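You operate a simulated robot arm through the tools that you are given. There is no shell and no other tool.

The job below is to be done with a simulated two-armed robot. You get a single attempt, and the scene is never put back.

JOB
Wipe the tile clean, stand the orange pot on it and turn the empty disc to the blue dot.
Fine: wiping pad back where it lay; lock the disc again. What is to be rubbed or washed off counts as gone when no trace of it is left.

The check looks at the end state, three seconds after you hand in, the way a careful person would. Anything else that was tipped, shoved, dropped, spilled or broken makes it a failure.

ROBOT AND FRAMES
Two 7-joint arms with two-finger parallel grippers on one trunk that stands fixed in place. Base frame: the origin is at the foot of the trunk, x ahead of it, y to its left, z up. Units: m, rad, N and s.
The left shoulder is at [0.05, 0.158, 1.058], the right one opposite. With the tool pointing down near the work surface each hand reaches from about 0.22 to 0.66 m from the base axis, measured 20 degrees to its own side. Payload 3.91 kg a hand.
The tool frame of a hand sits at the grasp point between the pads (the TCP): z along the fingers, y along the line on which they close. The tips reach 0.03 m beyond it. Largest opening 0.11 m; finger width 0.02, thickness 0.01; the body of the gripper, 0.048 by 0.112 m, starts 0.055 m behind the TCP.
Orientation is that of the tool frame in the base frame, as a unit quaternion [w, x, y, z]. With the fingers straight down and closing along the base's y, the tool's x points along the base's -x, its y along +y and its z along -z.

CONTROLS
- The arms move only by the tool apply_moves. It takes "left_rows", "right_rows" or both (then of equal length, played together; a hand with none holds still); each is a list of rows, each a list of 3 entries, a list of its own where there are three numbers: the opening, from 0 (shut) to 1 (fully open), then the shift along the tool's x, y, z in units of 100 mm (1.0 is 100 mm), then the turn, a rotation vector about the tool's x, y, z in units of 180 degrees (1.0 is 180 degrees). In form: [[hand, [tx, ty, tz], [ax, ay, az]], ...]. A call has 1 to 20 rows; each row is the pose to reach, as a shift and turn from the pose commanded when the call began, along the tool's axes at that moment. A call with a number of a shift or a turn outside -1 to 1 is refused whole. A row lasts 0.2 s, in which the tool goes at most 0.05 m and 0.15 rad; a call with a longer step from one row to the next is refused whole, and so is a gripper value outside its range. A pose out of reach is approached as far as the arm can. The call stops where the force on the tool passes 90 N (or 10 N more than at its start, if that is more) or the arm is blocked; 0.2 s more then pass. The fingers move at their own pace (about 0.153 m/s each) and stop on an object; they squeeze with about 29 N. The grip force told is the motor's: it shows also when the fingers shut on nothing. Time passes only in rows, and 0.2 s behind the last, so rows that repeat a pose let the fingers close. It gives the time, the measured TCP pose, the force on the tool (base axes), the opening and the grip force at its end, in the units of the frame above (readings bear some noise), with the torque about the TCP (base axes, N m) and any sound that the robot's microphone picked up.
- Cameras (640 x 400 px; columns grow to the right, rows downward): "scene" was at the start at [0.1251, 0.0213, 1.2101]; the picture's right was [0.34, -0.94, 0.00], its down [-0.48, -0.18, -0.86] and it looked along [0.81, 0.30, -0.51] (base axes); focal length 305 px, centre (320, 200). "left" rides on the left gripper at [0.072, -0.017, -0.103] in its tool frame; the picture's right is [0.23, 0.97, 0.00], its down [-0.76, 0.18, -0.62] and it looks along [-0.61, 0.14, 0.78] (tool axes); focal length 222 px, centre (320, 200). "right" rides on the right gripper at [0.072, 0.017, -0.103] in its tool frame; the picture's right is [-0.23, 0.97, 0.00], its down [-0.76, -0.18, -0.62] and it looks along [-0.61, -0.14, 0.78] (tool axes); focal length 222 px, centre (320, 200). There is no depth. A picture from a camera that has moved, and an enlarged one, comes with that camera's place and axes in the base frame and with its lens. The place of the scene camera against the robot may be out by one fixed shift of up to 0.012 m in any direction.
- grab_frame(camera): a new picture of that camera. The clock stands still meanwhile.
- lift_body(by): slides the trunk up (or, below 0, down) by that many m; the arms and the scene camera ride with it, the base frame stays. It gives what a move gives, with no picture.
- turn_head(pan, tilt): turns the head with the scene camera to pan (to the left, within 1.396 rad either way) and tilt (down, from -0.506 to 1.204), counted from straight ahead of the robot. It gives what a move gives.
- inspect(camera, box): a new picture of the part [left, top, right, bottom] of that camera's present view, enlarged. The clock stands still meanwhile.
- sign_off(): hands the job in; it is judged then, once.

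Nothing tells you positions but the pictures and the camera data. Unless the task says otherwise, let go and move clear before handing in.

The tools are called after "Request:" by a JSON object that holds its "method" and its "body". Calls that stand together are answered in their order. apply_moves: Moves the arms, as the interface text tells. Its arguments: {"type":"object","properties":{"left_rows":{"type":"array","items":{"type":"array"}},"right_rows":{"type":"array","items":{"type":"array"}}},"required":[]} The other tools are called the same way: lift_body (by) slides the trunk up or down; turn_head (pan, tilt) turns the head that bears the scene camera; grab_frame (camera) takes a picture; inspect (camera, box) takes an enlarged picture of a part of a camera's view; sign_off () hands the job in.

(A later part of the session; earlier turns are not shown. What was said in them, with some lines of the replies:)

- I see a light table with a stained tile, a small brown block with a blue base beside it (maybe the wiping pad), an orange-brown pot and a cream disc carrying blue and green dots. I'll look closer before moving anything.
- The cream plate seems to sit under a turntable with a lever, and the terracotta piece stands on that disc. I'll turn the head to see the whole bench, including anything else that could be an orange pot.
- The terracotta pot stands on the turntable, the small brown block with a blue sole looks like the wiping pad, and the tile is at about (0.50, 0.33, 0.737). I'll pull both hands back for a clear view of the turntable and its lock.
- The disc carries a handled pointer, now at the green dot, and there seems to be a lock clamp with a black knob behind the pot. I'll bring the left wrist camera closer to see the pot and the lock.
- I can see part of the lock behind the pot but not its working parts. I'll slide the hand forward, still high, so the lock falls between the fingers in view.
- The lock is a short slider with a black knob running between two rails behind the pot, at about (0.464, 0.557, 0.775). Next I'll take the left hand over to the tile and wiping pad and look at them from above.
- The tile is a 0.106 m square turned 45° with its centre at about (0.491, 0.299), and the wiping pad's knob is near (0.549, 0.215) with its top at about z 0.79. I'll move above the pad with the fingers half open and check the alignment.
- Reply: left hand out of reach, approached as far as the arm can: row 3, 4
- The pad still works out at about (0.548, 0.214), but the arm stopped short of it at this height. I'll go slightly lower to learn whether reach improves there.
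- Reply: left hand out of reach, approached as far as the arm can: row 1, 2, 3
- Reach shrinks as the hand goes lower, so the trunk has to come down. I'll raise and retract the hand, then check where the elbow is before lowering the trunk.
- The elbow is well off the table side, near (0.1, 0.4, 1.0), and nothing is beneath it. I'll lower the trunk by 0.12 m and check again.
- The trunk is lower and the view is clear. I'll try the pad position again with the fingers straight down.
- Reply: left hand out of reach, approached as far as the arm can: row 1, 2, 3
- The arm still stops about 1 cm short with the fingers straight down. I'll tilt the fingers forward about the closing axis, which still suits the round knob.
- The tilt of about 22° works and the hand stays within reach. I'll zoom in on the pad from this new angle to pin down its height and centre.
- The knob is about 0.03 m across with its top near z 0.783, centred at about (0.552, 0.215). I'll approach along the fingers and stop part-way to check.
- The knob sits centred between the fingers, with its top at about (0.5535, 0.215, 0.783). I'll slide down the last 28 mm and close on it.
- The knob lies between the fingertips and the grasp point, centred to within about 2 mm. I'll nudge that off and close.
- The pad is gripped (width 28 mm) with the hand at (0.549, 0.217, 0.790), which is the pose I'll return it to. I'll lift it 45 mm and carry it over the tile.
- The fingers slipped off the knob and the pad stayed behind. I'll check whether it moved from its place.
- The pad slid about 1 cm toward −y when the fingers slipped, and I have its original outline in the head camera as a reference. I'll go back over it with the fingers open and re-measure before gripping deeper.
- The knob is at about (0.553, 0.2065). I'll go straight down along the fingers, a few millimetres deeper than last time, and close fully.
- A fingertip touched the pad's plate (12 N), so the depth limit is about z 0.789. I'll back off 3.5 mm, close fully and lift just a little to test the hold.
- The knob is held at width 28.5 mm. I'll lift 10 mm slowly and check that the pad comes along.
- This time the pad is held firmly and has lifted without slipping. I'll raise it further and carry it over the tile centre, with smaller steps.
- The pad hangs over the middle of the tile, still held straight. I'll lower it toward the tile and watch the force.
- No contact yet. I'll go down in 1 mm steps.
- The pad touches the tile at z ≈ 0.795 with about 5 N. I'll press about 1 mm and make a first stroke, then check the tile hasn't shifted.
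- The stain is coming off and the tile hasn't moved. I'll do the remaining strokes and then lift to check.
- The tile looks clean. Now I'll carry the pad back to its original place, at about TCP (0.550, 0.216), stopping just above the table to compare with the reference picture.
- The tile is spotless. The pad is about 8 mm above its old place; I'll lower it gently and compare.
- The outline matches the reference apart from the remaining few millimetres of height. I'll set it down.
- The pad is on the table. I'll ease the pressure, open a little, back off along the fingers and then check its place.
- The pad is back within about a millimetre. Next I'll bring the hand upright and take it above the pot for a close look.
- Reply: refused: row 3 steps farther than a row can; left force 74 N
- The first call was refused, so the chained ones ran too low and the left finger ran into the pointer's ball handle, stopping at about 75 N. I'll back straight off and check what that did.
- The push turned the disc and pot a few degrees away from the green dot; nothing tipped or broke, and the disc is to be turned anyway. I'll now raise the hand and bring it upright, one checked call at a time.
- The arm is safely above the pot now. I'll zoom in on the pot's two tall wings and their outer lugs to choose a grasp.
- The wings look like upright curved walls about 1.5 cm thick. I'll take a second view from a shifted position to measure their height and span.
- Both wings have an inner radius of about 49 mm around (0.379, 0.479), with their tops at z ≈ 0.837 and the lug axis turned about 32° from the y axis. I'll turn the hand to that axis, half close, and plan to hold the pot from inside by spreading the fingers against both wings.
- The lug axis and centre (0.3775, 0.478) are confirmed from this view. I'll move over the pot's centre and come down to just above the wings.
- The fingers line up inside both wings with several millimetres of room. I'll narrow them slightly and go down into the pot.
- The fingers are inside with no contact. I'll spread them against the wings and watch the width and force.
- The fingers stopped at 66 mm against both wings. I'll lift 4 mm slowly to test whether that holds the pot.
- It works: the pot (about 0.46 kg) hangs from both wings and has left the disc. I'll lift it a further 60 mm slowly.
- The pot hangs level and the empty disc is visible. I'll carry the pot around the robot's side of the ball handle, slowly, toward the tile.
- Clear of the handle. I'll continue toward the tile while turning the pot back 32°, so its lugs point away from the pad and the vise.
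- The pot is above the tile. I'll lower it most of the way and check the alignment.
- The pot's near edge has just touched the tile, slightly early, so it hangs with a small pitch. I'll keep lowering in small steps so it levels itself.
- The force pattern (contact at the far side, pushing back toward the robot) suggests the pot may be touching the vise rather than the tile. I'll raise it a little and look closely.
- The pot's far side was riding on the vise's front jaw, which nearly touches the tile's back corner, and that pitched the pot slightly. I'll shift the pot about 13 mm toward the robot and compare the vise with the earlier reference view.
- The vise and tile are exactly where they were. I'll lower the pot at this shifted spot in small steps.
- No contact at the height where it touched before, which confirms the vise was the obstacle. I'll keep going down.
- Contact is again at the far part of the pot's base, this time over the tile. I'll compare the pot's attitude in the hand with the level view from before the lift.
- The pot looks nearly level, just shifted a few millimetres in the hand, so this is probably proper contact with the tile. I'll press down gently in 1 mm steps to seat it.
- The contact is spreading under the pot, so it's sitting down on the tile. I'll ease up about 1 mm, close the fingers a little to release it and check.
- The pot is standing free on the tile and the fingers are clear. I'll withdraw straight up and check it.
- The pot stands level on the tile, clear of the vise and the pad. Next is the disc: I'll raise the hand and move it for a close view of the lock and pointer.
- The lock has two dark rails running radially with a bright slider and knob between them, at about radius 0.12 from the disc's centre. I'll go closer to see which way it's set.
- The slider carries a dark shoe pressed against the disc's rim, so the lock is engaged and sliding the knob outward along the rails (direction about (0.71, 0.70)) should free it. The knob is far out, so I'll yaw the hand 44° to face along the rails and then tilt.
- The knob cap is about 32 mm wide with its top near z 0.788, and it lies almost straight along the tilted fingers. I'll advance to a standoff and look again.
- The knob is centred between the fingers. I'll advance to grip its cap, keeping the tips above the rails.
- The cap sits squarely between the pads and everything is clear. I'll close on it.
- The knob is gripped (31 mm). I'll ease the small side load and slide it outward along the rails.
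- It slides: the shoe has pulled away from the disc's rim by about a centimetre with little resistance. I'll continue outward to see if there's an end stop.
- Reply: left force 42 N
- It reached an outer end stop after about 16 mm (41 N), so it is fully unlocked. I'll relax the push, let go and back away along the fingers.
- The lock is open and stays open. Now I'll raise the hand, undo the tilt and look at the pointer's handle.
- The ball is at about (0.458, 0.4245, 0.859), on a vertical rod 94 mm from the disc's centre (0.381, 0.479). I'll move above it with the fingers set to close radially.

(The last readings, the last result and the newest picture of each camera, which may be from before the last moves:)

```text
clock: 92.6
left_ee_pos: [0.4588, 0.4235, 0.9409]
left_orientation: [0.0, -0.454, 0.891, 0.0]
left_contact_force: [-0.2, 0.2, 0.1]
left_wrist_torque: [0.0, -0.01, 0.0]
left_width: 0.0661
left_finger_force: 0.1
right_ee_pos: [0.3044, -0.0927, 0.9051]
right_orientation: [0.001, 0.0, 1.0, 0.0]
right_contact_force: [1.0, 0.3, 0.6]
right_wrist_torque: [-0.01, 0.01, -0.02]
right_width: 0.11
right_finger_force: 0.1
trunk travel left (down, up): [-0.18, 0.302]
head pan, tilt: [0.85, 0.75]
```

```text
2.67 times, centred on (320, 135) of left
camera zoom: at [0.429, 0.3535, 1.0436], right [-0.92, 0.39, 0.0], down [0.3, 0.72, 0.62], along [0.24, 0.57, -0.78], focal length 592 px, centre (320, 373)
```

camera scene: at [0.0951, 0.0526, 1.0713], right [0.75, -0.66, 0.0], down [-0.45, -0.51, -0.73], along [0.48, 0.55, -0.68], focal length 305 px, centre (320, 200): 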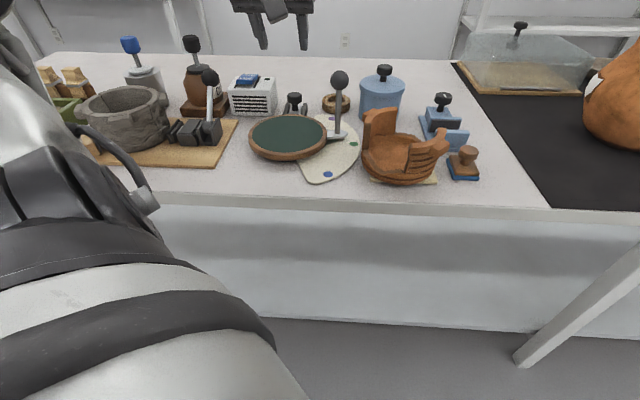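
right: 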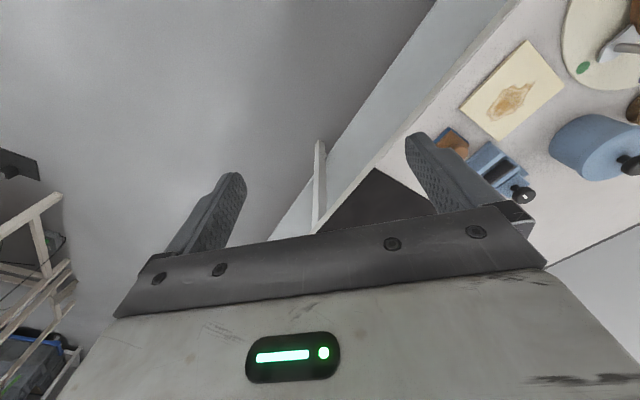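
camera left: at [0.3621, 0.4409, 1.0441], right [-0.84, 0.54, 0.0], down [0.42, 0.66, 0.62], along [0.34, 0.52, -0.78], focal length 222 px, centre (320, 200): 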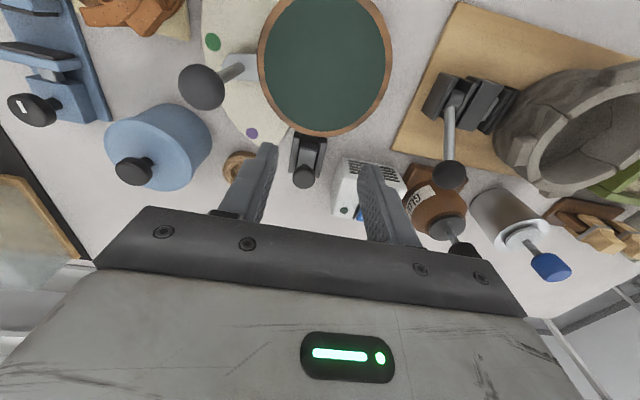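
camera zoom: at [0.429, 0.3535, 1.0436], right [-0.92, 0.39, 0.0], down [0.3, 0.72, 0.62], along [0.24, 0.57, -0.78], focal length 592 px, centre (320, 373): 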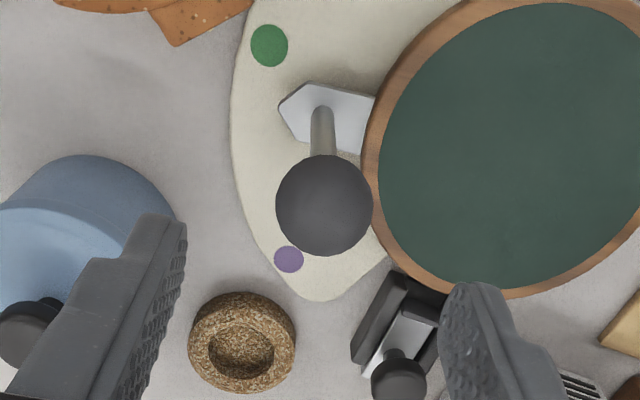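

The ball is centred under the hand. I'll lower the fingers around it.

Request:
{"method": "apply_moves", "body": {"left_rows": [[0.6, [-0.01, 0.02, 0.25], [0, 0, 0]], [0.6, [-0.01, 0.02, 0.5], [0, 0, 0]], [0.6, [-0.01, 0.02, 0.75], [0, 0, 0]], [0.6, [-0.01, 0.02, 0.75], [0, 0, 0]]]}}

Request:
{"method": "inspect", "body": {"camera": "left", "box": [220, 60, 420, 210]}}

Request:
{"method": "inspect", "body": {"camera": "scene", "box": [240, 40, 440, 210]}}

```text
clock: 93.6
left_ee_pos: [0.4562, 0.4265, 0.865]
left_orientation: [0.001, -0.454, 0.891, 0.0]
left_contact_force: [0.0, 0.9, 0.0]
left_wrist_torque: [-0.04, 0.01, 0.01]
left_width: 0.0662
left_finger_force: 0.1
right_ee_pos: [0.3044, -0.0925, 0.9055]
right_orientation: [0.0, 0.0, 1.0, 0.0]
right_contact_force: [0.4, 0.7, -0.4]
right_wrist_torque: [-0.01, 0.02, 0.02]
right_width: 0.1102
right_finger_force: 0.1
trunk travel left (down, up): [-0.18, 0.302]
head pan, tilt: [0.85, 0.75]
```

```text
2.67 times, centred on (320, 135) of left
camera zoom: at [0.4265, 0.3562, 0.9685], right [-0.92, 0.39, 0.0], down [0.3, 0.72, 0.62], along [0.24, 0.57, -0.78], focal length 592 px, centre (320, 373)
```

zoom: 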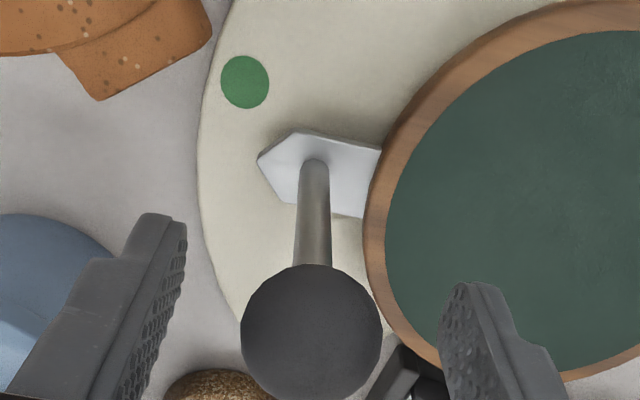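

```text
2.35 times, centred on (340, 125) of scene
camera zoom: at [0.0951, 0.0526, 1.0713], right [0.75, -0.66, 0.0], down [-0.45, -0.51, -0.73], along [0.48, 0.55, -0.68], focal length 718 px, centre (273, 376)
```

zoom: 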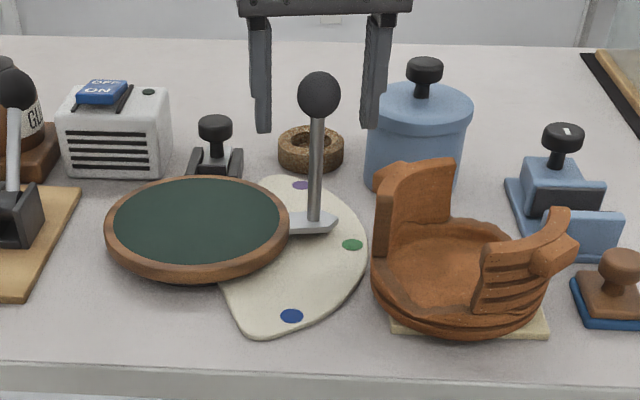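

The ball is between the pads. I'll close on it.

Request:
{"method": "apply_moves", "body": {"left_rows": [[0.4, [0, 0, 0], [0, 0, 0]], [0.1, [0, 0, 0], [0, 0, 0]], [0.0, [0, 0, 0], [0, 0, 0]], [0.0, [0, 0, 0], [0, 0, 0]]]}}

```text
clock: 94.6
left_ee_pos: [0.4573, 0.4256, 0.8656]
left_orientation: [0.0, -0.454, 0.891, -0.001]
left_contact_force: [10.3, -10.0, -6.0]
left_wrist_torque: [-0.29, -0.54, 0.18]
left_width: 0.0316
left_finger_force: 45.3
right_ee_pos: [0.3038, -0.0921, 0.9055]
right_orientation: [-0.001, 0.001, 1.0, 0.0]
right_contact_force: [0.2, -0.1, 0.1]
right_wrist_torque: [0.04, -0.01, 0.01]
right_width: 0.1101
right_finger_force: 0.0
trunk travel left (down, up): [-0.18, 0.302]
head pan, tilt: [0.85, 0.75]
```

The ball is held. I'll try the first 10° of the arc and watch the forces to see whether the disc turns freely.

Request:
{"method": "apply_moves", "body": {"left_rows": [[0, [0.042, -0.01, 0], [0, 0, 0.014]], [0, [0.084, -0.014, 0], [0, 0, 0.0283]], [0, [0.125, -0.01, 0], [0, 0, 0.042]], [0, [0.165, -0.004, 0], [0, 0, 0.0561]], [0, [0.165, -0.004, 0], [0, 0, 0.0561]]]}}

Request:
{"method": "inspect", "body": {"camera": "scene", "box": [240, 40, 440, 210]}}

```text
clock: 95.8
left_ee_pos: [0.4469, 0.4131, 0.8652]
left_orientation: [-0.001, -0.373, 0.928, 0.001]
left_contact_force: [1.8, -9.2, -9.3]
left_wrist_torque: [0.42, -0.06, 0.45]
left_width: 0.0315
left_finger_force: 45.0
right_ee_pos: [0.3042, -0.093, 0.9045]
right_orientation: [-0.001, 0.0, 1.0, 0.001]
right_contact_force: [-0.1, 0.6, -0.8]
right_wrist_torque: [0.02, -0.03, 0.02]
right_width: 0.11
right_finger_force: 0.1
trunk travel left (down, up): [-0.18, 0.302]
head pan, tilt: [0.85, 0.75]
```

```text
2.35 times, centred on (340, 125) of scene
camera zoom: at [0.0958, 0.0523, 1.0712], right [0.75, -0.66, 0.0], down [-0.45, -0.51, -0.73], along [0.48, 0.55, -0.68], focal length 718 px, centre (273, 376)
```

zoom: 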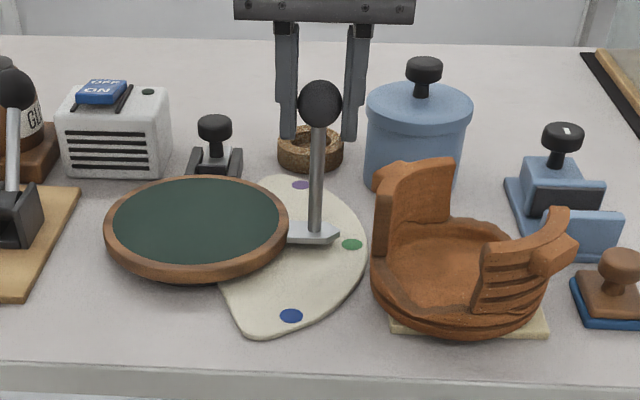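

The disc turns freely with the handle. I'll carry on along the arc toward the blue dot.

Request:
{"method": "apply_moves", "body": {"left_rows": [[0, [0.083, -0.008, 0], [0, 0, 0.0278]], [0, [0.165, 0.001, 0], [0, 0, 0.0556]], [0, [0.247, 0.018, 0], [0, 0, 0.0833]], [0, [0.327, 0.041, 0], [0, 0, 0.1111]], [0, [0.404, 0.071, 0], [0, 0, 0.1389]], [0, [0.479, 0.108, 0], [0, 0, 0.1667]], [0, [0.55, 0.151, 0], [0, 0, 0.1944]], [0, [0.55, 0.151, 0], [0, 0, 0.1944]]]}}

Request:
{"method": "inspect", "body": {"camera": "scene", "box": [240, 40, 440, 210]}}

Request:
{"method": "inspect", "body": {"camera": "left", "box": [220, 60, 420, 210]}}

```text
clock: 97.6
left_ee_pos: [0.3974, 0.389, 0.8666]
left_orientation: [-0.001, -0.078, 0.997, -0.001]
left_contact_force: [-9.8, 15.2, -5.3]
left_wrist_torque: [0.09, 0.42, 0.69]
left_width: 0.0314
left_finger_force: 45.0
right_ee_pos: [0.3029, -0.0916, 0.9055]
right_orientation: [0.0, -0.001, 1.0, -0.002]
right_contact_force: [-0.1, -0.4, 0.0]
right_wrist_torque: [0.01, 0.01, 0.02]
right_width: 0.1102
right_finger_force: 0.0
trunk travel left (down, up): [-0.18, 0.302]
head pan, tilt: [0.85, 0.75]
```

```text
2.35 times, centred on (340, 125) of scene
camera zoom: at [0.0947, 0.0539, 1.0713], right [0.75, -0.66, 0.0], down [-0.45, -0.51, -0.73], along [0.48, 0.55, -0.68], focal length 718 px, centre (273, 376)
```

zoom: 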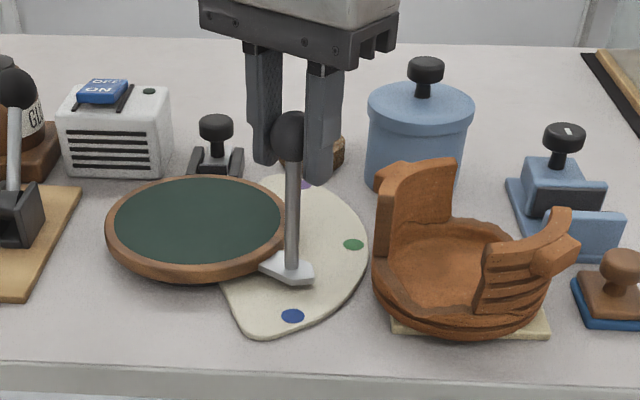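

```text
2.67 times, centred on (320, 135) of left
camera zoom: at [0.3267, 0.3588, 0.9688], right [-0.38, 0.93, 0.0], down [0.73, 0.29, 0.62], along [0.58, 0.23, -0.78], focal length 592 px, centre (320, 373)
```

zoom: 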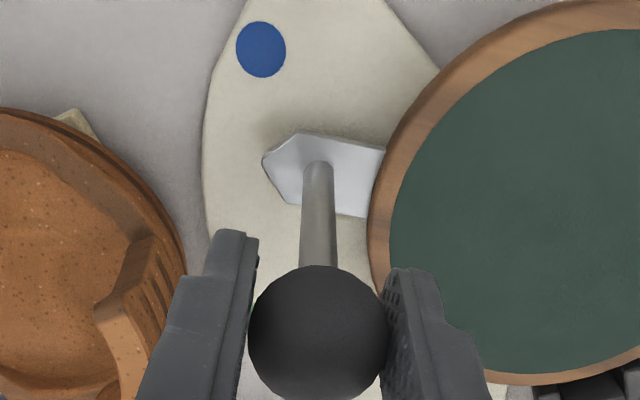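

The pointer is at about −80° and the blue dot at about −94° around the disc's centre. I'll correct the radius slightly and turn the last 14°.

Request:
{"method": "apply_moves", "body": {"left_rows": [[0, [0.02, 0.028, 0], [0, 0, 0.01]], [0, [0.06, 0.035, 0], [0, 0, 0.02]], [0, [0.109, 0.042, 0], [0, 0, 0.0389]], [0, [0.165, 0.051, 0], [0, 0, 0.058]], [0, [0.22, 0.06, 0], [0, 0, 0.0778]], [0, [0.22, 0.06, 0], [0, 0, 0.0778]]]}}

Request:
{"method": "inspect", "body": {"camera": "left", "box": [220, 60, 420, 210]}}

Request:
{"method": "inspect", "body": {"camera": "scene", "box": [270, 80, 400, 200]}}

```text
clock: 99.0
left_ee_pos: [0.3731, 0.3866, 0.8654]
left_orientation: [0.0, 0.045, 0.999, 0.0]
left_contact_force: [-6.1, -6.9, -11.0]
left_wrist_torque: [-0.4, 0.18, 0.52]
left_width: 0.0316
left_finger_force: 44.4
right_ee_pos: [0.303, -0.0914, 0.9048]
right_orientation: [0.001, 0.0, 1.0, 0.0]
right_contact_force: [0.1, 0.3, 0.5]
right_wrist_torque: [-0.03, -0.01, 0.02]
right_width: 0.1099
right_finger_force: 0.0
trunk travel left (down, up): [-0.18, 0.302]
head pan, tilt: [0.85, 0.75]
```

```text
2.67 times, centred on (320, 135) of left
camera zoom: at [0.3, 0.3757, 0.9688], right [-0.14, 0.99, 0.0], down [0.77, 0.11, 0.62], along [0.62, 0.09, -0.78], focal length 592 px, centre (320, 373)
```

zoom: 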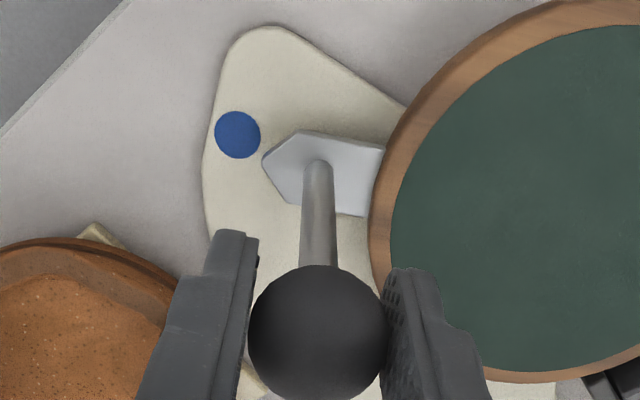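

```text
3.33 times, centred on (335, 140) of scene
camera zoom: at [0.0952, 0.0527, 1.0713], right [0.75, -0.66, 0.0], down [-0.45, -0.51, -0.73], along [0.48, 0.55, -0.68], focal length 1017 px, centre (270, 400)
```

zoom: 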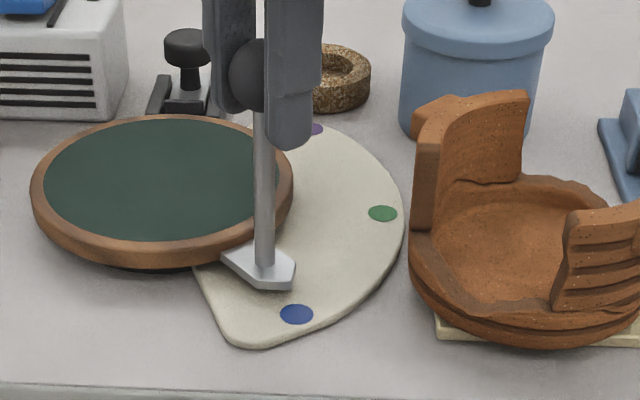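

The pointer now seems to aim at the blue dot. I'll zoom in to check the aim precisely before letting go.

Request:
{"method": "inspect", "body": {"camera": "left", "box": [280, 90, 360, 150]}}

Request:
{"method": "inspect", "body": {"camera": "scene", "box": [310, 140, 370, 190]}}

```text
6.67 times, centred on (320, 120) of left
camera zoom: at [0.3, 0.3757, 0.9688], right [-0.14, 0.99, 0.0], down [0.77, 0.11, 0.62], along [0.62, 0.09, -0.78], focal length 1481 px, centre (320, 733)
```

zoom: 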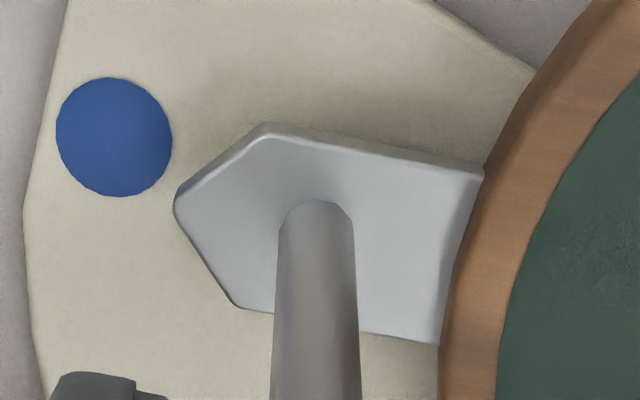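

```text
8.00 times, centred on (340, 165) of scene
camera zoom: at [0.0952, 0.0527, 1.0713], right [0.75, -0.66, 0.0], down [-0.45, -0.51, -0.73], along [0.48, 0.55, -0.68], focal length 2441 px, centre (160, 480)
```

zoom: 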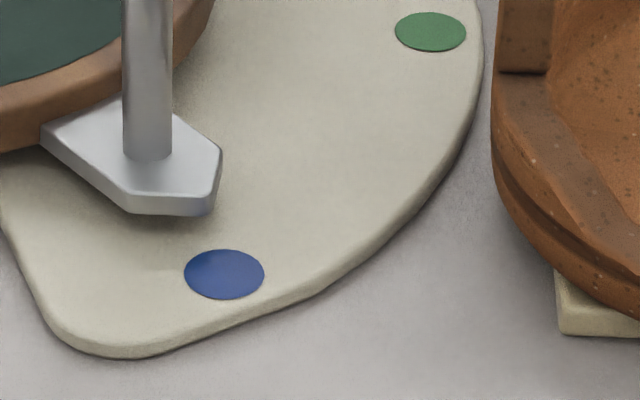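

By my measurement the pointer axis is about 1–1.5° short of the dot. I'll nudge it that little bit further and re-measure.

Request:
{"method": "apply_moves", "body": {"left_rows": [[0, [0.012, 0, 0], [0, 0, 0.004]], [0, [0.024, 0, 0], [0, 0, 0.008]], [0, [0.024, 0, 0], [0, 0, 0.008]]]}}

Request:
{"method": "inspect", "body": {"camera": "left", "box": [280, 90, 360, 150]}}

Request:
{"method": "inspect", "body": {"camera": "scene", "box": [310, 140, 370, 190]}}

```text
clock: 99.8
left_ee_pos: [0.3737, 0.3874, 0.8657]
left_orientation: [-0.001, 0.057, 0.998, 0.001]
left_contact_force: [-6.9, -13.8, -13.8]
left_wrist_torque: [0.14, -0.16, 0.55]
left_width: 0.0315
left_finger_force: 44.7
right_ee_pos: [0.3044, -0.0931, 0.9051]
right_orientation: [0.0, 0.0, 1.0, 0.001]
right_contact_force: [-0.5, -0.1, 0.0]
right_wrist_torque: [-0.01, -0.01, 0.0]
right_width: 0.1098
right_finger_force: 0.0
trunk travel left (down, up): [-0.18, 0.302]
head pan, tilt: [0.85, 0.75]
```

```text
6.67 times, centred on (320, 120) of left
camera zoom: at [0.2977, 0.3778, 0.9689], right [-0.11, 0.99, 0.0], down [0.78, 0.09, 0.62], along [0.62, 0.07, -0.78], focal length 1481 px, centre (320, 733)
```

zoom: 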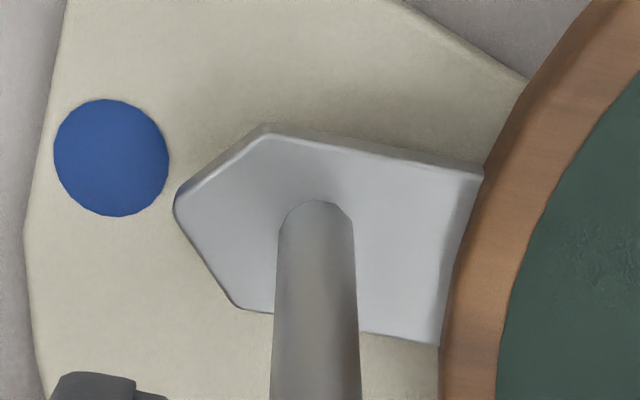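

```text
8.00 times, centred on (340, 165) of scene
camera zoom: at [0.0952, 0.0523, 1.0713], right [0.75, -0.66, 0.0], down [-0.45, -0.51, -0.73], along [0.48, 0.55, -0.68], focal length 2441 px, centre (160, 480)
```

zoom: 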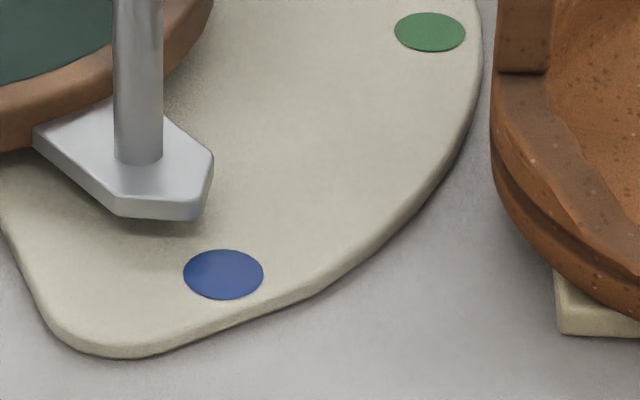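

The pointer now aims at the blue dot to within about 0.3°. I'll relieve the radial and vertical load, open the fingers and rise clear.

Request:
{"method": "apply_moves", "body": {"left_rows": [[0, [0, -0.02, 0.02], [0, 0, 0]], [0, [0, -0.02, 0.02], [0, 0, 0]], [0.35, [0, -0.02, 0.02], [0, 0, 0]], [0.6, [0, -0.02, 0.02], [0, 0, 0]], [0.6, [0, -0.02, 0.02], [0, 0, 0]]]}}

Request:
{"method": "inspect", "body": {"camera": "left", "box": [280, 90, 360, 150]}}

Request:
{"method": "inspect", "body": {"camera": "scene", "box": [310, 140, 370, 190]}}

```text
clock: 101.0
left_ee_pos: [0.3734, 0.3857, 0.8637]
left_orientation: [0.0, 0.058, 0.998, 0.0]
left_contact_force: [-1.0, -0.4, 1.0]
left_wrist_torque: [0.02, -0.05, 0.0]
left_width: 0.0661
left_finger_force: 0.0
right_ee_pos: [0.3048, -0.092, 0.9048]
right_orientation: [0.0, 0.0, 1.0, 0.0]
right_contact_force: [0.1, -0.3, 0.1]
right_wrist_torque: [0.02, 0.02, -0.04]
right_width: 0.1102
right_finger_force: 0.1
trunk travel left (down, up): [-0.18, 0.302]
head pan, tilt: [0.85, 0.75]
```

```text
6.67 times, centred on (320, 120) of left
camera zoom: at [0.2975, 0.3764, 0.967], right [-0.12, 0.99, 0.0], down [0.78, 0.09, 0.62], along [0.62, 0.07, -0.78], focal length 1481 px, centre (320, 733)
```

zoom: 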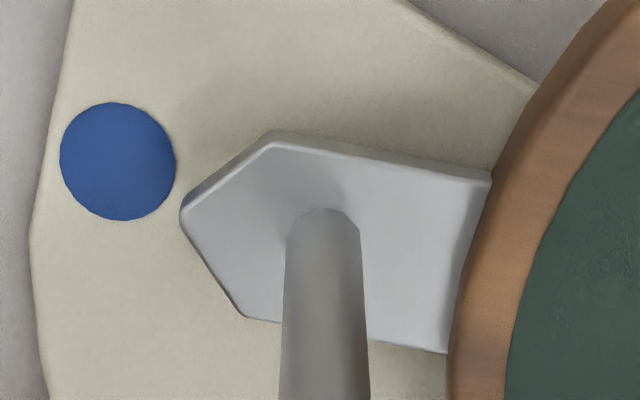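

```text
8.00 times, centred on (340, 165) of scene
camera zoom: at [0.0951, 0.0526, 1.0713], right [0.75, -0.66, 0.0], down [-0.45, -0.51, -0.73], along [0.48, 0.55, -0.68], focal length 2441 px, centre (160, 480)
```

zoom: 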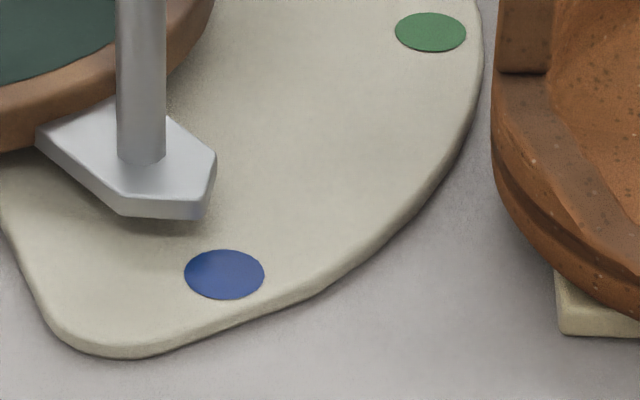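

Released, and the aim is unchanged. I'll rise clear and return to the lock.

Request:
{"method": "apply_moves", "body": {"left_rows": [[0.6, [0, 0, -0.2], [0, 0, 0]], [0.6, [0, 0, -0.5], [0, 0, 0]], [0.6, [0, 0, -0.8], [0, 0, 0]], [0.6, [0, 0, -0.85], [0, 0, 0]]]}}

Request:
{"method": "inspect", "body": {"camera": "scene", "box": [220, 60, 440, 220]}}

```text
clock: 102.0
left_ee_pos: [0.3717, 0.3848, 0.9483]
left_orientation: [0.0, 0.058, 0.998, 0.0]
left_contact_force: [-0.2, 0.5, -0.9]
left_wrist_torque: [0.02, -0.01, 0.0]
left_width: 0.0661
left_finger_force: 0.1
right_ee_pos: [0.3042, -0.0927, 0.9064]
right_orientation: [0.0, -0.001, 1.0, -0.001]
right_contact_force: [0.2, 0.1, 1.1]
right_wrist_torque: [0.03, 0.01, 0.0]
right_width: 0.11
right_finger_force: 0.1
trunk travel left (down, up): [-0.18, 0.302]
head pan, tilt: [0.85, 0.75]
```

```text
2.50 times, centred on (330, 140) of scene
camera zoom: at [0.0951, 0.0525, 1.0713], right [0.75, -0.66, 0.0], down [-0.45, -0.51, -0.73], along [0.48, 0.55, -0.68], focal length 763 px, centre (295, 350)
```

zoom: 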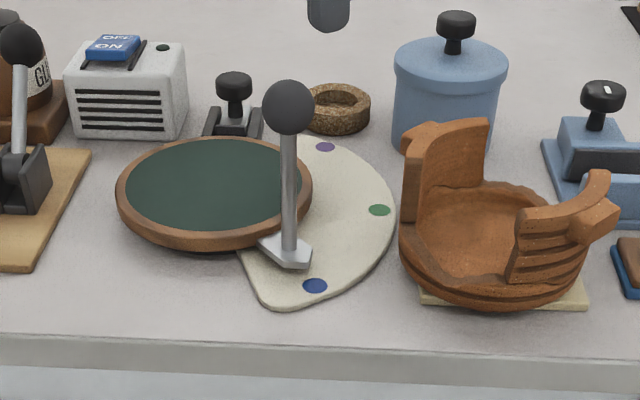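

The scene is in good order. I'll swing the hand back over the disc, yawing it to face along the rails again.

Request:
{"method": "apply_moves", "body": {"left_rows": [[0.5, [0, 0.1, -0.1], [0, 0, -0.0404]], [0.5, [0, 0.25, -0.15], [0, 0, -0.0808]], [0.5, [-0.01, 0.45, -0.15], [0, 0, -0.1212]], [0.5, [-0.02, 0.65, -0.15], [0, 0, -0.1616]], [0.5, [-0.03, 0.8, -0.15], [0, 0, -0.202]], [0.5, [-0.036, 0.91, -0.15], [0, 0, -0.2424]], [0.5, [-0.036, 0.91, -0.15], [0, 0, -0.2827]], [0.5, [-0.036, 0.91, -0.15], [0, 0, -0.2827]]]}}

```text
clock: 103.8
left_ee_pos: [0.3858, 0.4747, 0.9635]
left_orientation: [0.0, -0.378, 0.926, 0.0]
left_contact_force: [0.5, -0.4, 0.0]
left_wrist_torque: [-0.01, 0.03, -0.01]
left_width: 0.055
left_finger_force: 0.1
right_ee_pos: [0.3039, -0.0913, 0.9045]
right_orientation: [0.0, 0.0, 1.0, 0.0]
right_contact_force: [-0.8, -0.1, -0.4]
right_wrist_torque: [0.02, 0.01, 0.01]
right_width: 0.1101
right_finger_force: 0.0
trunk travel left (down, up): [-0.18, 0.302]
head pan, tilt: [0.85, 0.75]
```

Request:
{"method": "apply_moves", "body": {"left_rows": [[0.5, [-0.15, 0.03, 0], [0, -0.042, 0]], [0.5, [-0.3, 0.06, 0.1], [0, -0.084, 0]], [0.5, [-0.52, 0.09, 0.2], [0, -0.126, 0]], [0.5, [-0.52, 0.09, 0.3], [0, -0.167, 0]], [0.5, [-0.52, 0.09, 0.3], [0, -0.167, 0]]]}}

Request:
{"method": "inspect", "body": {"camera": "left", "box": [240, 60, 400, 190]}}

```text
clock: 105.0
left_ee_pos: [0.4164, 0.5198, 0.9338]
left_orientation: [0.242, -0.365, 0.894, 0.098]
left_contact_force: [-0.7, -0.3, 0.4]
left_wrist_torque: [0.0, 0.01, -0.01]
left_width: 0.0548
left_finger_force: 0.0
right_ee_pos: [0.3033, -0.0929, 0.9044]
right_orientation: [0.0, 0.0, 1.0, 0.0]
right_contact_force: [-0.8, -0.4, 0.5]
right_wrist_torque: [0.0, 0.0, 0.03]
right_width: 0.1097
right_finger_force: 0.1
trunk travel left (down, up): [-0.18, 0.302]
head pan, tilt: [0.85, 0.75]
```

```text
3.08 times, centred on (320, 125) of left
camera zoom: at [0.3456, 0.4266, 0.9873], right [-0.82, 0.56, -0.12], down [0.12, 0.37, 0.92], along [0.56, 0.74, -0.37], focal length 684 px, centre (320, 431)
```

zoom: 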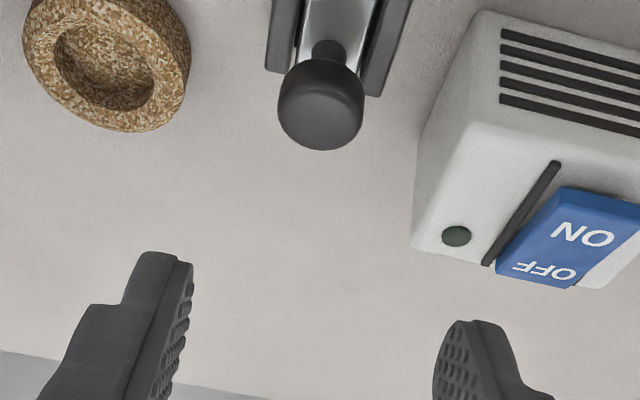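

The knob is at ρ ≈ 0.735, as left. I'll approach in two stages with a narrower opening because the white box is close.

Request:
{"method": "apply_moves", "body": {"left_rows": [[0.42, [0.05, -0.01, 0.3], [0, 0, 0]], [0.42, [0.1, -0.02, 0.6], [0, 0, 0]], [0.42, [0.134, -0.02, 0.9], [0, 0, 0]], [0.42, [0.134, -0.02, 0.9], [0, 0, 0]]]}}

Request:
{"method": "inspect", "body": {"camera": "left", "box": [240, 80, 400, 210]}}

Request:
{"method": "inspect", "body": {"camera": "scene", "box": [220, 40, 380, 200]}}

```text
clock: 106.0
left_ee_pos: [0.4406, 0.5425, 0.8468]
left_orientation: [0.24, -0.365, 0.894, 0.097]
left_contact_force: [0.0, 0.3, -0.1]
left_wrist_torque: [0.01, 0.0, 0.02]
left_width: 0.0461
left_finger_force: 0.1
right_ee_pos: [0.3035, -0.0919, 0.9044]
right_orientation: [0.0, -0.001, 1.0, -0.001]
right_contact_force: [-0.2, 0.4, 0.8]
right_wrist_torque: [0.02, -0.02, 0.0]
right_width: 0.1098
right_finger_force: 0.1
trunk travel left (down, up): [-0.18, 0.302]
head pan, tilt: [0.85, 0.75]
```

```text
3.08 times, centred on (320, 145) of left
camera zoom: at [0.3695, 0.4479, 0.9007], right [-0.82, 0.56, -0.11], down [0.12, 0.37, 0.92], along [0.56, 0.74, -0.37], focal length 684 px, centre (320, 369)
```

zoom: 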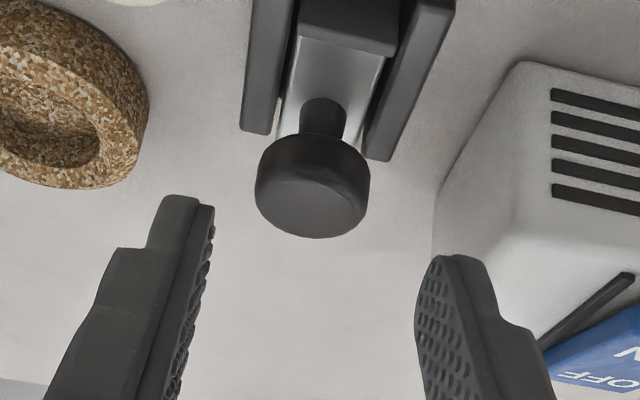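

```text
2.50 times, centred on (300, 120) of scene
camera zoom: at [0.0952, 0.0526, 1.0713], right [0.75, -0.66, 0.0], down [-0.45, -0.51, -0.73], along [0.48, 0.55, -0.68], focal length 763 px, centre (370, 400)
```

zoom: 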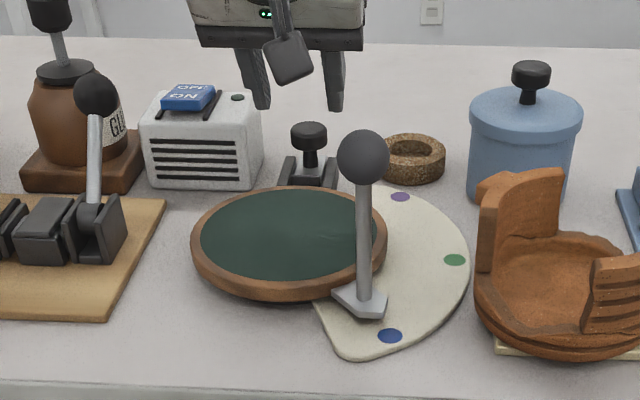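

The knob is centred and the near finger clears the box by about a centimetre. I'll go down the last part and stop to check.

Request:
{"method": "apply_moves", "body": {"left_rows": [[0.42, [-0.01, -0.01, 0.2], [0, 0, 0]], [0.42, [-0.02, -0.01, 0.4], [0, 0, 0]], [0.42, [-0.023, -0.01, 0.55], [0, 0, 0]], [0.42, [-0.023, -0.01, 0.55], [0, 0, 0]]]}}

Request:
{"method": "inspect", "body": {"camera": "left", "box": [240, 80, 400, 210]}}

```text
clock: 107.0
left_ee_pos: [0.4622, 0.5617, 0.8017]
left_orientation: [0.24, -0.364, 0.895, 0.097]
left_contact_force: [-1.3, 1.1, 0.3]
left_wrist_torque: [0.03, 0.0, 0.03]
left_width: 0.0461
left_finger_force: 0.2
right_ee_pos: [0.3048, -0.0928, 0.9057]
right_orientation: [0.0, 0.001, 1.0, 0.0]
right_contact_force: [-1.1, 0.4, 0.1]
right_wrist_torque: [-0.01, 0.04, 0.03]
right_width: 0.11
right_finger_force: 0.1
trunk travel left (down, up): [-0.18, 0.302]
head pan, tilt: [0.85, 0.75]
```

```text
3.08 times, centred on (320, 145) of left
camera zoom: at [0.3916, 0.4682, 0.8557], right [-0.82, 0.56, -0.11], down [0.12, 0.37, 0.92], along [0.56, 0.74, -0.37], focal length 684 px, centre (320, 369)
```

zoom: 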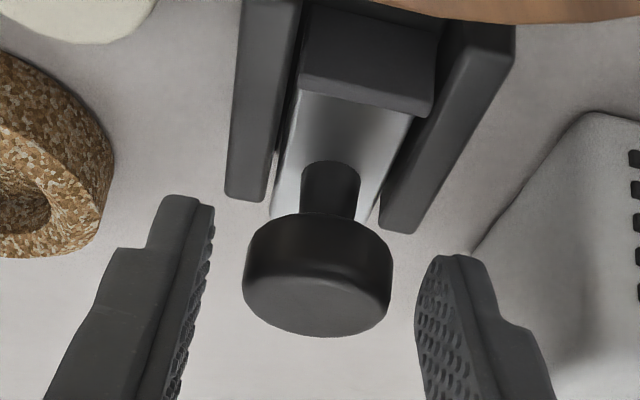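

Request:
{"method": "apply_moves", "body": {"left_rows": [[0.42, [0, 0, 0.03], [0, 0, 0]], [0.2, [0, 0, 0.03], [0, 0, 0]], [0.0, [0, 0, 0.03], [0, 0, 0]], [0.0, [0, 0, 0.03], [0, 0, 0]], [0.0, [0, 0, 0.03], [0, 0, 0]]]}}

```text
clock: 108.2
left_ee_pos: [0.463, 0.563, 0.8007]
left_orientation: [0.24, -0.365, 0.894, 0.099]
left_contact_force: [-6.8, 4.5, 1.2]
left_wrist_torque: [0.13, 0.3, 0.11]
left_width: 0.0312
left_finger_force: 45.5
right_ee_pos: [0.3032, -0.0914, 0.9054]
right_orientation: [0.0, 0.0, 1.0, 0.0]
right_contact_force: [0.7, -0.5, -0.2]
right_wrist_torque: [-0.03, 0.0, 0.02]
right_width: 0.1098
right_finger_force: 0.2
trunk travel left (down, up): [-0.18, 0.302]
head pan, tilt: [0.85, 0.75]
```

Gripped. I'll slide the knob back inward until the shoe meets the disc's rim, watching the force.

Request:
{"method": "apply_moves", "body": {"left_rows": [[0, [0, 0.008, 0], [0, 0, 0]], [0, [0.035, 0.008, -0.02], [0, 0, 0]], [0, [0.069, 0.008, -0.04], [0, 0, 0]], [0, [0.104, 0.008, -0.06], [0, 0, 0]], [0, [0.13, 0.008, -0.075], [0, 0, 0]], [0, [0.13, 0.008, -0.075], [0, 0, 0]]]}}

Request:
{"method": "inspect", "body": {"camera": "left", "box": [240, 80, 400, 210]}}

```text
clock: 109.6
left_ee_pos: [0.4538, 0.5527, 0.7996]
left_orientation: [0.241, -0.365, 0.894, 0.097]
left_contact_force: [-2.1, 0.1, -2.0]
left_wrist_torque: [0.25, -0.24, -0.06]
left_width: 0.0313
left_finger_force: 44.6
right_ee_pos: [0.3034, -0.0925, 0.906]
right_orientation: [0.001, 0.0, 1.0, 0.0]
right_contact_force: [0.0, -0.4, 0.2]
right_wrist_torque: [0.0, 0.0, -0.01]
right_width: 0.1099
right_finger_force: 0.1
trunk travel left (down, up): [-0.18, 0.302]
head pan, tilt: [0.85, 0.75]
```

```text
3.08 times, centred on (320, 145) of left
camera zoom: at [0.3823, 0.4593, 0.8532], right [-0.82, 0.56, -0.11], down [0.12, 0.37, 0.92], along [0.56, 0.74, -0.37], focal length 684 px, centre (320, 369)
```

zoom: 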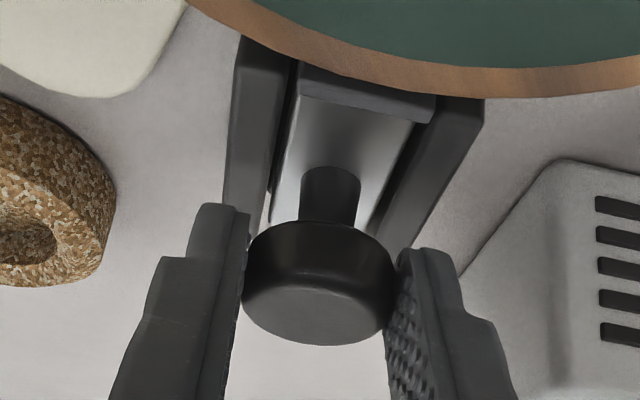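

Request:
{"method": "apply_moves", "body": {"left_rows": [[0, [0.017, 0, -0.01], [0, 0, 0]], [0, [0.035, 0, -0.02], [0, 0, 0]], [0, [0.035, 0, -0.02], [0, 0, 0]]]}}

Request:
{"method": "inspect", "body": {"camera": "left", "box": [240, 80, 400, 210]}}

```text
clock: 110.4
left_ee_pos: [0.4526, 0.5501, 0.7998]
left_orientation: [0.241, -0.365, 0.894, 0.098]
left_contact_force: [8.5, 6.1, -2.5]
left_wrist_torque: [-0.26, 0.08, 0.07]
left_width: 0.0311
left_finger_force: 44.8
right_ee_pos: [0.3044, -0.0921, 0.9046]
right_orientation: [-0.001, 0.0, 1.0, 0.0]
right_contact_force: [0.5, 0.6, 0.1]
right_wrist_torque: [0.01, 0.03, 0.0]
right_width: 0.1098
right_finger_force: 0.1
trunk travel left (down, up): [-0.18, 0.302]
head pan, tilt: [0.85, 0.75]
```

```text
3.08 times, centred on (320, 145) of left
camera zoom: at [0.3803, 0.4571, 0.8529], right [-0.82, 0.56, -0.12], down [0.12, 0.37, 0.92], along [0.56, 0.74, -0.37], focal length 684 px, centre (320, 369)
```

zoom: 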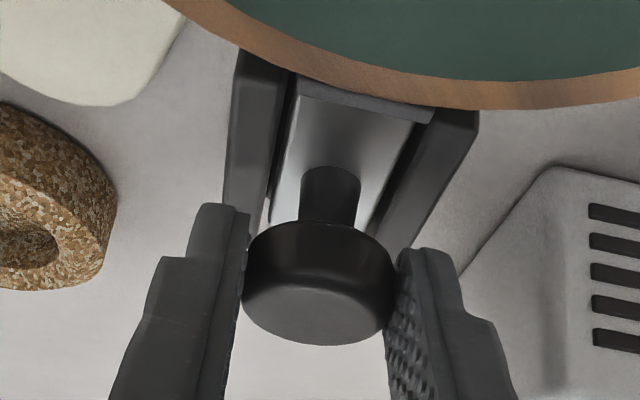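

The shoe has met the rim (about 10 N). I'll press a little more to seat it firmly.

Request:
{"method": "apply_moves", "body": {"left_rows": [[0, [0.013, 0, -0.0075], [0, 0, 0]], [0, [0.03, 0, -0.0175], [0, 0, 0]], [0, [0.03, 0, -0.0175], [0, 0, 0]]]}}

Request:
{"method": "inspect", "body": {"camera": "left", "box": [240, 80, 400, 210]}}

```text
clock: 111.2
left_ee_pos: [0.4526, 0.551, 0.7994]
left_orientation: [0.243, -0.365, 0.893, 0.098]
left_contact_force: [30.9, 22.4, -1.5]
left_wrist_torque: [0.21, -0.44, -0.03]
left_width: 0.0313
left_finger_force: 44.6
right_ee_pos: [0.3053, -0.0907, 0.9045]
right_orientation: [-0.001, 0.0, 1.0, -0.001]
right_contact_force: [-0.1, 0.7, -0.5]
right_wrist_torque: [0.01, -0.01, 0.01]
right_width: 0.1101
right_finger_force: 0.2
trunk travel left (down, up): [-0.18, 0.302]
head pan, tilt: [0.85, 0.75]
```

```text
3.08 times, centred on (320, 145) of left
camera zoom: at [0.3799, 0.4568, 0.8523], right [-0.82, 0.56, -0.12], down [0.12, 0.37, 0.92], along [0.56, 0.74, -0.37], focal length 684 px, centre (320, 369)
```

zoom: 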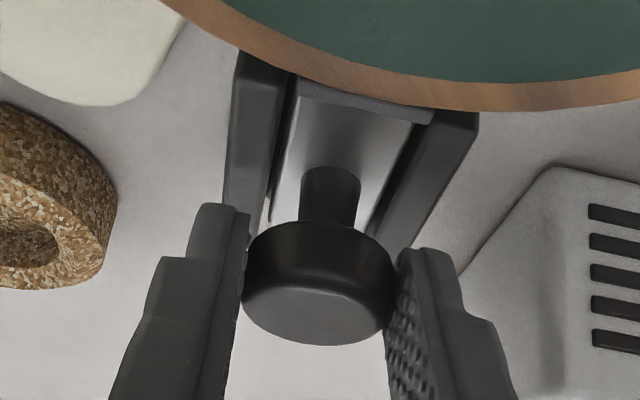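

The shoe is firmly seated (38 N, no further motion), so the disc is locked. I'll relax the push, open and back off along the fingers.

Request:
{"method": "apply_moves", "body": {"left_rows": [[0, [-0.03, 0, 0.0175], [0, 0, 0]], [0, [-0.033, 0, 0.019], [0, 0, 0]], [0.35, [-0.033, 0, 0.019], [0, 0, 0]], [0.45, [-0.033, 0, 0.019], [0, 0, 0]], [0.45, [-0.033, 0, -0.2], [0, 0, 0]], [0.45, [-0.033, 0, -0.5], [0, 0, 0]], [0.45, [-0.033, 0, -0.9], [0, 0, 0]]]}}

Request:
{"method": "inspect", "body": {"camera": "left", "box": [260, 40, 380, 150]}}

Request:
{"method": "inspect", "body": {"camera": "scene", "box": [220, 60, 380, 200]}}

```text
clock: 112.8
left_ee_pos: [0.4158, 0.5171, 0.8799]
left_orientation: [0.241, -0.363, 0.895, 0.098]
left_contact_force: [-0.2, 0.1, -0.5]
left_wrist_torque: [0.05, 0.01, -0.01]
left_width: 0.0495
left_finger_force: 0.0
right_ee_pos: [0.3045, -0.0924, 0.9057]
right_orientation: [0.0, 0.0, 1.0, -0.001]
right_contact_force: [0.2, -0.3, 0.1]
right_wrist_torque: [0.0, 0.0, -0.01]
right_width: 0.1101
right_finger_force: 0.0
trunk travel left (down, up): [-0.18, 0.302]
head pan, tilt: [0.85, 0.75]
```

```text
3.64 times, centred on (320, 95) of left
camera zoom: at [0.3462, 0.4234, 0.9325], right [-0.82, 0.56, -0.11], down [0.12, 0.37, 0.92], along [0.56, 0.74, -0.37], focal length 808 px, centre (320, 582)
```

zoom: 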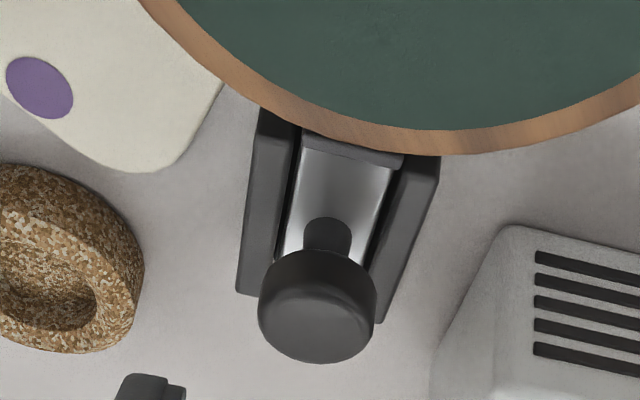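

```text
2.86 times, centred on (300, 130) of scene
camera zoom: at [0.0951, 0.0526, 1.0713], right [0.75, -0.66, 0.0], down [-0.45, -0.51, -0.73], along [0.48, 0.55, -0.68], focal length 872 px, centre (377, 400)
```

zoom: 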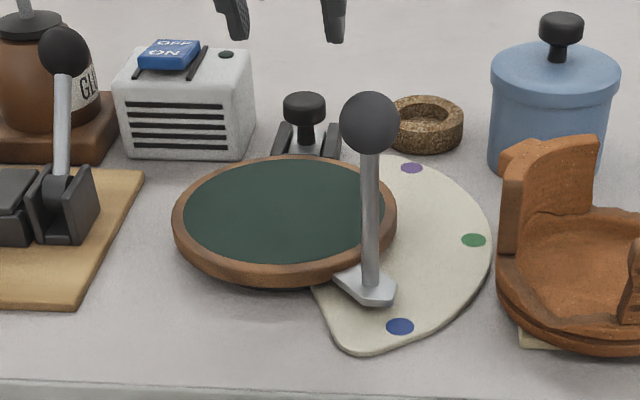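

The lock looks the same as it did at the start, with the shoe against the rim. I'll check that the pointer hasn't moved, then take the hand away.

Request:
{"method": "inspect", "body": {"camera": "scene", "box": [310, 140, 370, 190]}}

Request:
{"method": "apply_moves", "body": {"left_rows": [[0.5, [0, 0, -0.25], [0, 0.04, 0]], [0.5, [0, 0, -0.5], [0, 0.08, 0]], [0.5, [0, 0, -0.7], [0, 0.12, 0]], [0.5, [0, 0, -0.8], [0, 0.167, 0]], [0.5, [0, 0, -0.8], [0, 0.167, 0]]]}}

```text
8.00 times, centred on (340, 165) of scene
camera zoom: at [0.0951, 0.0526, 1.0713], right [0.75, -0.66, 0.0], down [-0.45, -0.51, -0.73], along [0.48, 0.55, -0.68], focal length 2441 px, centre (160, 480)
```

zoom: 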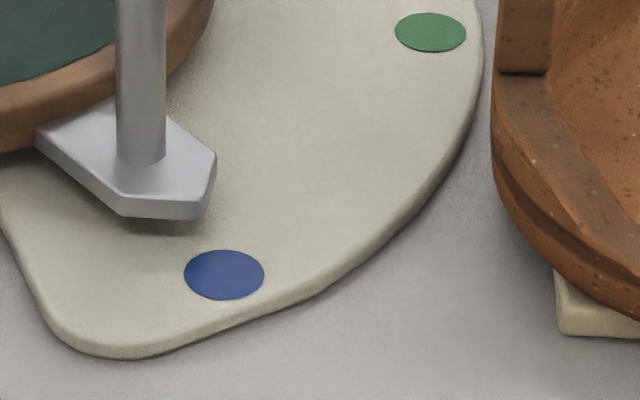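

```text
clock: 114.0
left_ee_pos: [0.3902, 0.4897, 0.9498]
left_orientation: [-0.001, -0.378, 0.926, 0.0]
left_contact_force: [-0.1, 0.1, 0.3]
left_wrist_torque: [0.01, -0.02, -0.02]
left_width: 0.0548
left_finger_force: 0.1
right_ee_pos: [0.305, -0.0925, 0.9043]
right_orientation: [0.0, 0.0, 1.0, 0.0]
right_contact_force: [0.6, -0.6, -0.6]
right_wrist_torque: [0.02, 0.01, 0.01]
right_width: 0.1099
right_finger_force: 0.0
trunk travel left (down, up): [-0.18, 0.302]
head pan, tilt: [0.85, 0.75]
```

The pointer still aims at the blue dot. I'll retract the hand upward toward the robot and look everything over.

Request:
{"method": "apply_moves", "body": {"left_rows": [[0.5, [0.1, 0, -0.3], [0, 0, 0]], [0.5, [0.4, 0, -0.5], [0, 0, 0]], [0.5, [0.7, 0, -0.7], [0, 0, 0]], [0.5, [1.0, 0, -0.8], [0, 0, 0]], [0.5, [1.0, 0, -0.8], [0, 0, 0]]]}}

Request:
{"method": "turn_head", "body": {"pan": 0.75, "tilt": 0.75}}

Request:
{"method": "grab_frame", "body": {"camera": "scene"}}

Request:
{"method": "inspect", "body": {"camera": "scene", "box": [340, 90, 460, 190]}}

Request:
{"method": "grab_frame", "body": {"camera": "left"}}

```text
clock: 115.2
left_ee_pos: [0.3166, 0.4194, 1.03]
left_orientation: [0.0, -0.379, 0.926, 0.0]
left_contact_force: [0.0, -0.7, -0.2]
left_wrist_torque: [0.01, 0.02, -0.01]
left_width: 0.0549
left_finger_force: 0.0
right_ee_pos: [0.3039, -0.0928, 0.9053]
right_orientation: [0.0, 0.0, 1.0, 0.0]
right_contact_force: [0.4, 0.7, -0.1]
right_wrist_torque: [0.0, 0.02, -0.01]
right_width: 0.1098
right_finger_force: 0.1
trunk travel left (down, up): [-0.18, 0.302]
head pan, tilt: [0.85, 0.75]
```

```text
clock: 115.9
left_ee_pos: [0.3184, 0.4206, 1.029]
left_orientation: [0.0, -0.378, 0.926, 0.0]
left_contact_force: [0.6, -0.7, -0.2]
left_wrist_torque: [0.01, -0.01, -0.01]
left_width: 0.0551
left_finger_force: 0.1
right_ee_pos: [0.3048, -0.0921, 0.9049]
right_orientation: [-0.001, 0.0, 1.0, 0.0]
right_contact_force: [1.2, 0.3, -0.5]
right_wrist_torque: [-0.02, 0.02, 0.0]
right_width: 0.1102
right_finger_force: 0.0
trunk travel left (down, up): [-0.18, 0.302]
head pan, tilt: [0.75, 0.75]
```

```text
taken
camera scene: at [0.101, 0.0468, 1.0713], right [0.68, -0.73, 0.0], down [-0.5, -0.47, -0.73], along [0.53, 0.5, -0.68], focal length 305 px, centre (320, 200)
```

scene: 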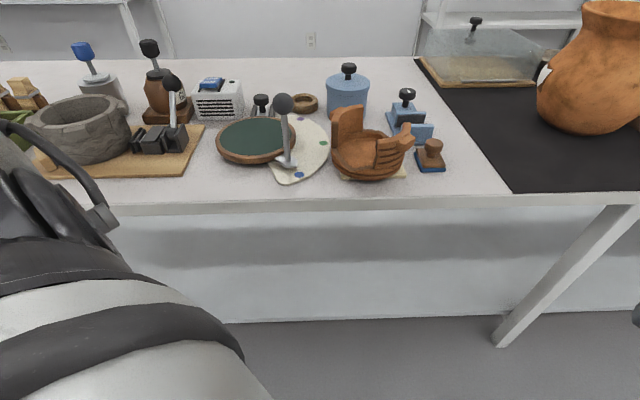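

```text
4.00 times, centred on (400, 140) of scene
camera zoom: at [0.101, 0.0468, 1.0713], right [0.68, -0.73, 0.0], down [-0.5, -0.47, -0.73], along [0.53, 0.5, -0.68], focal length 1220 px, centre (0, 440)
```

zoom: 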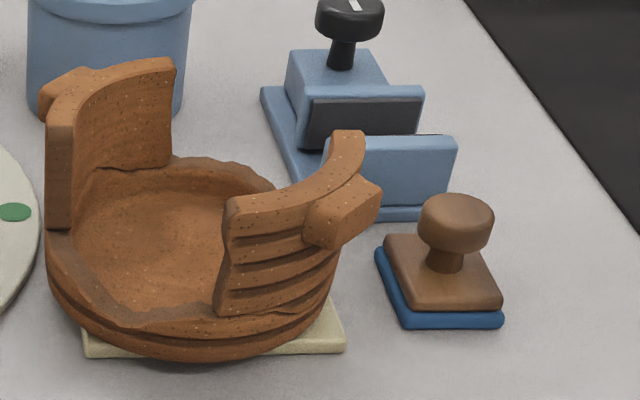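

```text
taken
camera left: at [0.2771, 0.3558, 1.1322], right [-0.84, 0.54, 0.0], down [0.42, 0.66, 0.62], along [0.33, 0.53, -0.78], focal length 222 px, centre (320, 200)
```

left: 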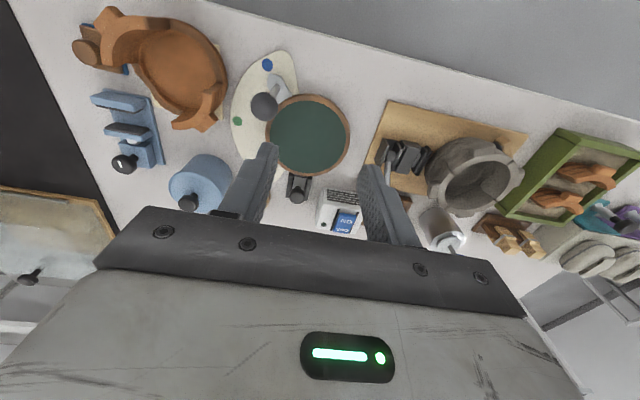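

Everything is in place: the tile is clean, the pot stands on it clear of its neighbours, and the pad is back within about a millimetre. The pointer is on the blue dot, the lock is seated and the hands are clear, so I'm handing in.

Request:
{"method": "sign_off", "body": {}}

```text
The job is handed in.
```

I finished the job and handed it in. The check's verdict hasn't come back, so this is what I saw at the end:

- **Tile:** wiped clean; I could see no trace of the stain from above or from the side. It didn't move while I wiped.
- **Pot:** stands level on the tile, about 12 mm nearer the robot than the tile's centre, and overhangs the near edge a little. It isn't touching the vise or the pad.
- **Disc:** the pointer is within about 0.3° of the blue dot by my measurement. I locked it again by pushing the brake shoe firmly against the rim (38 N), and the pointer stayed on the dot.
- **Wiping pad:** back within about a millimetre of where it lay.

Two things went wrong along the way:

- **Pad slipped:** on the first lift it slid about 1 cm. I set it back using the first picture as a guide.
- **Handle bumped:** the left hand hit the disc's ball handle at about 75 N while the disc was still locked. That turned the disc and the pot on it several degrees. Nothing tipped, and I saw no damage.
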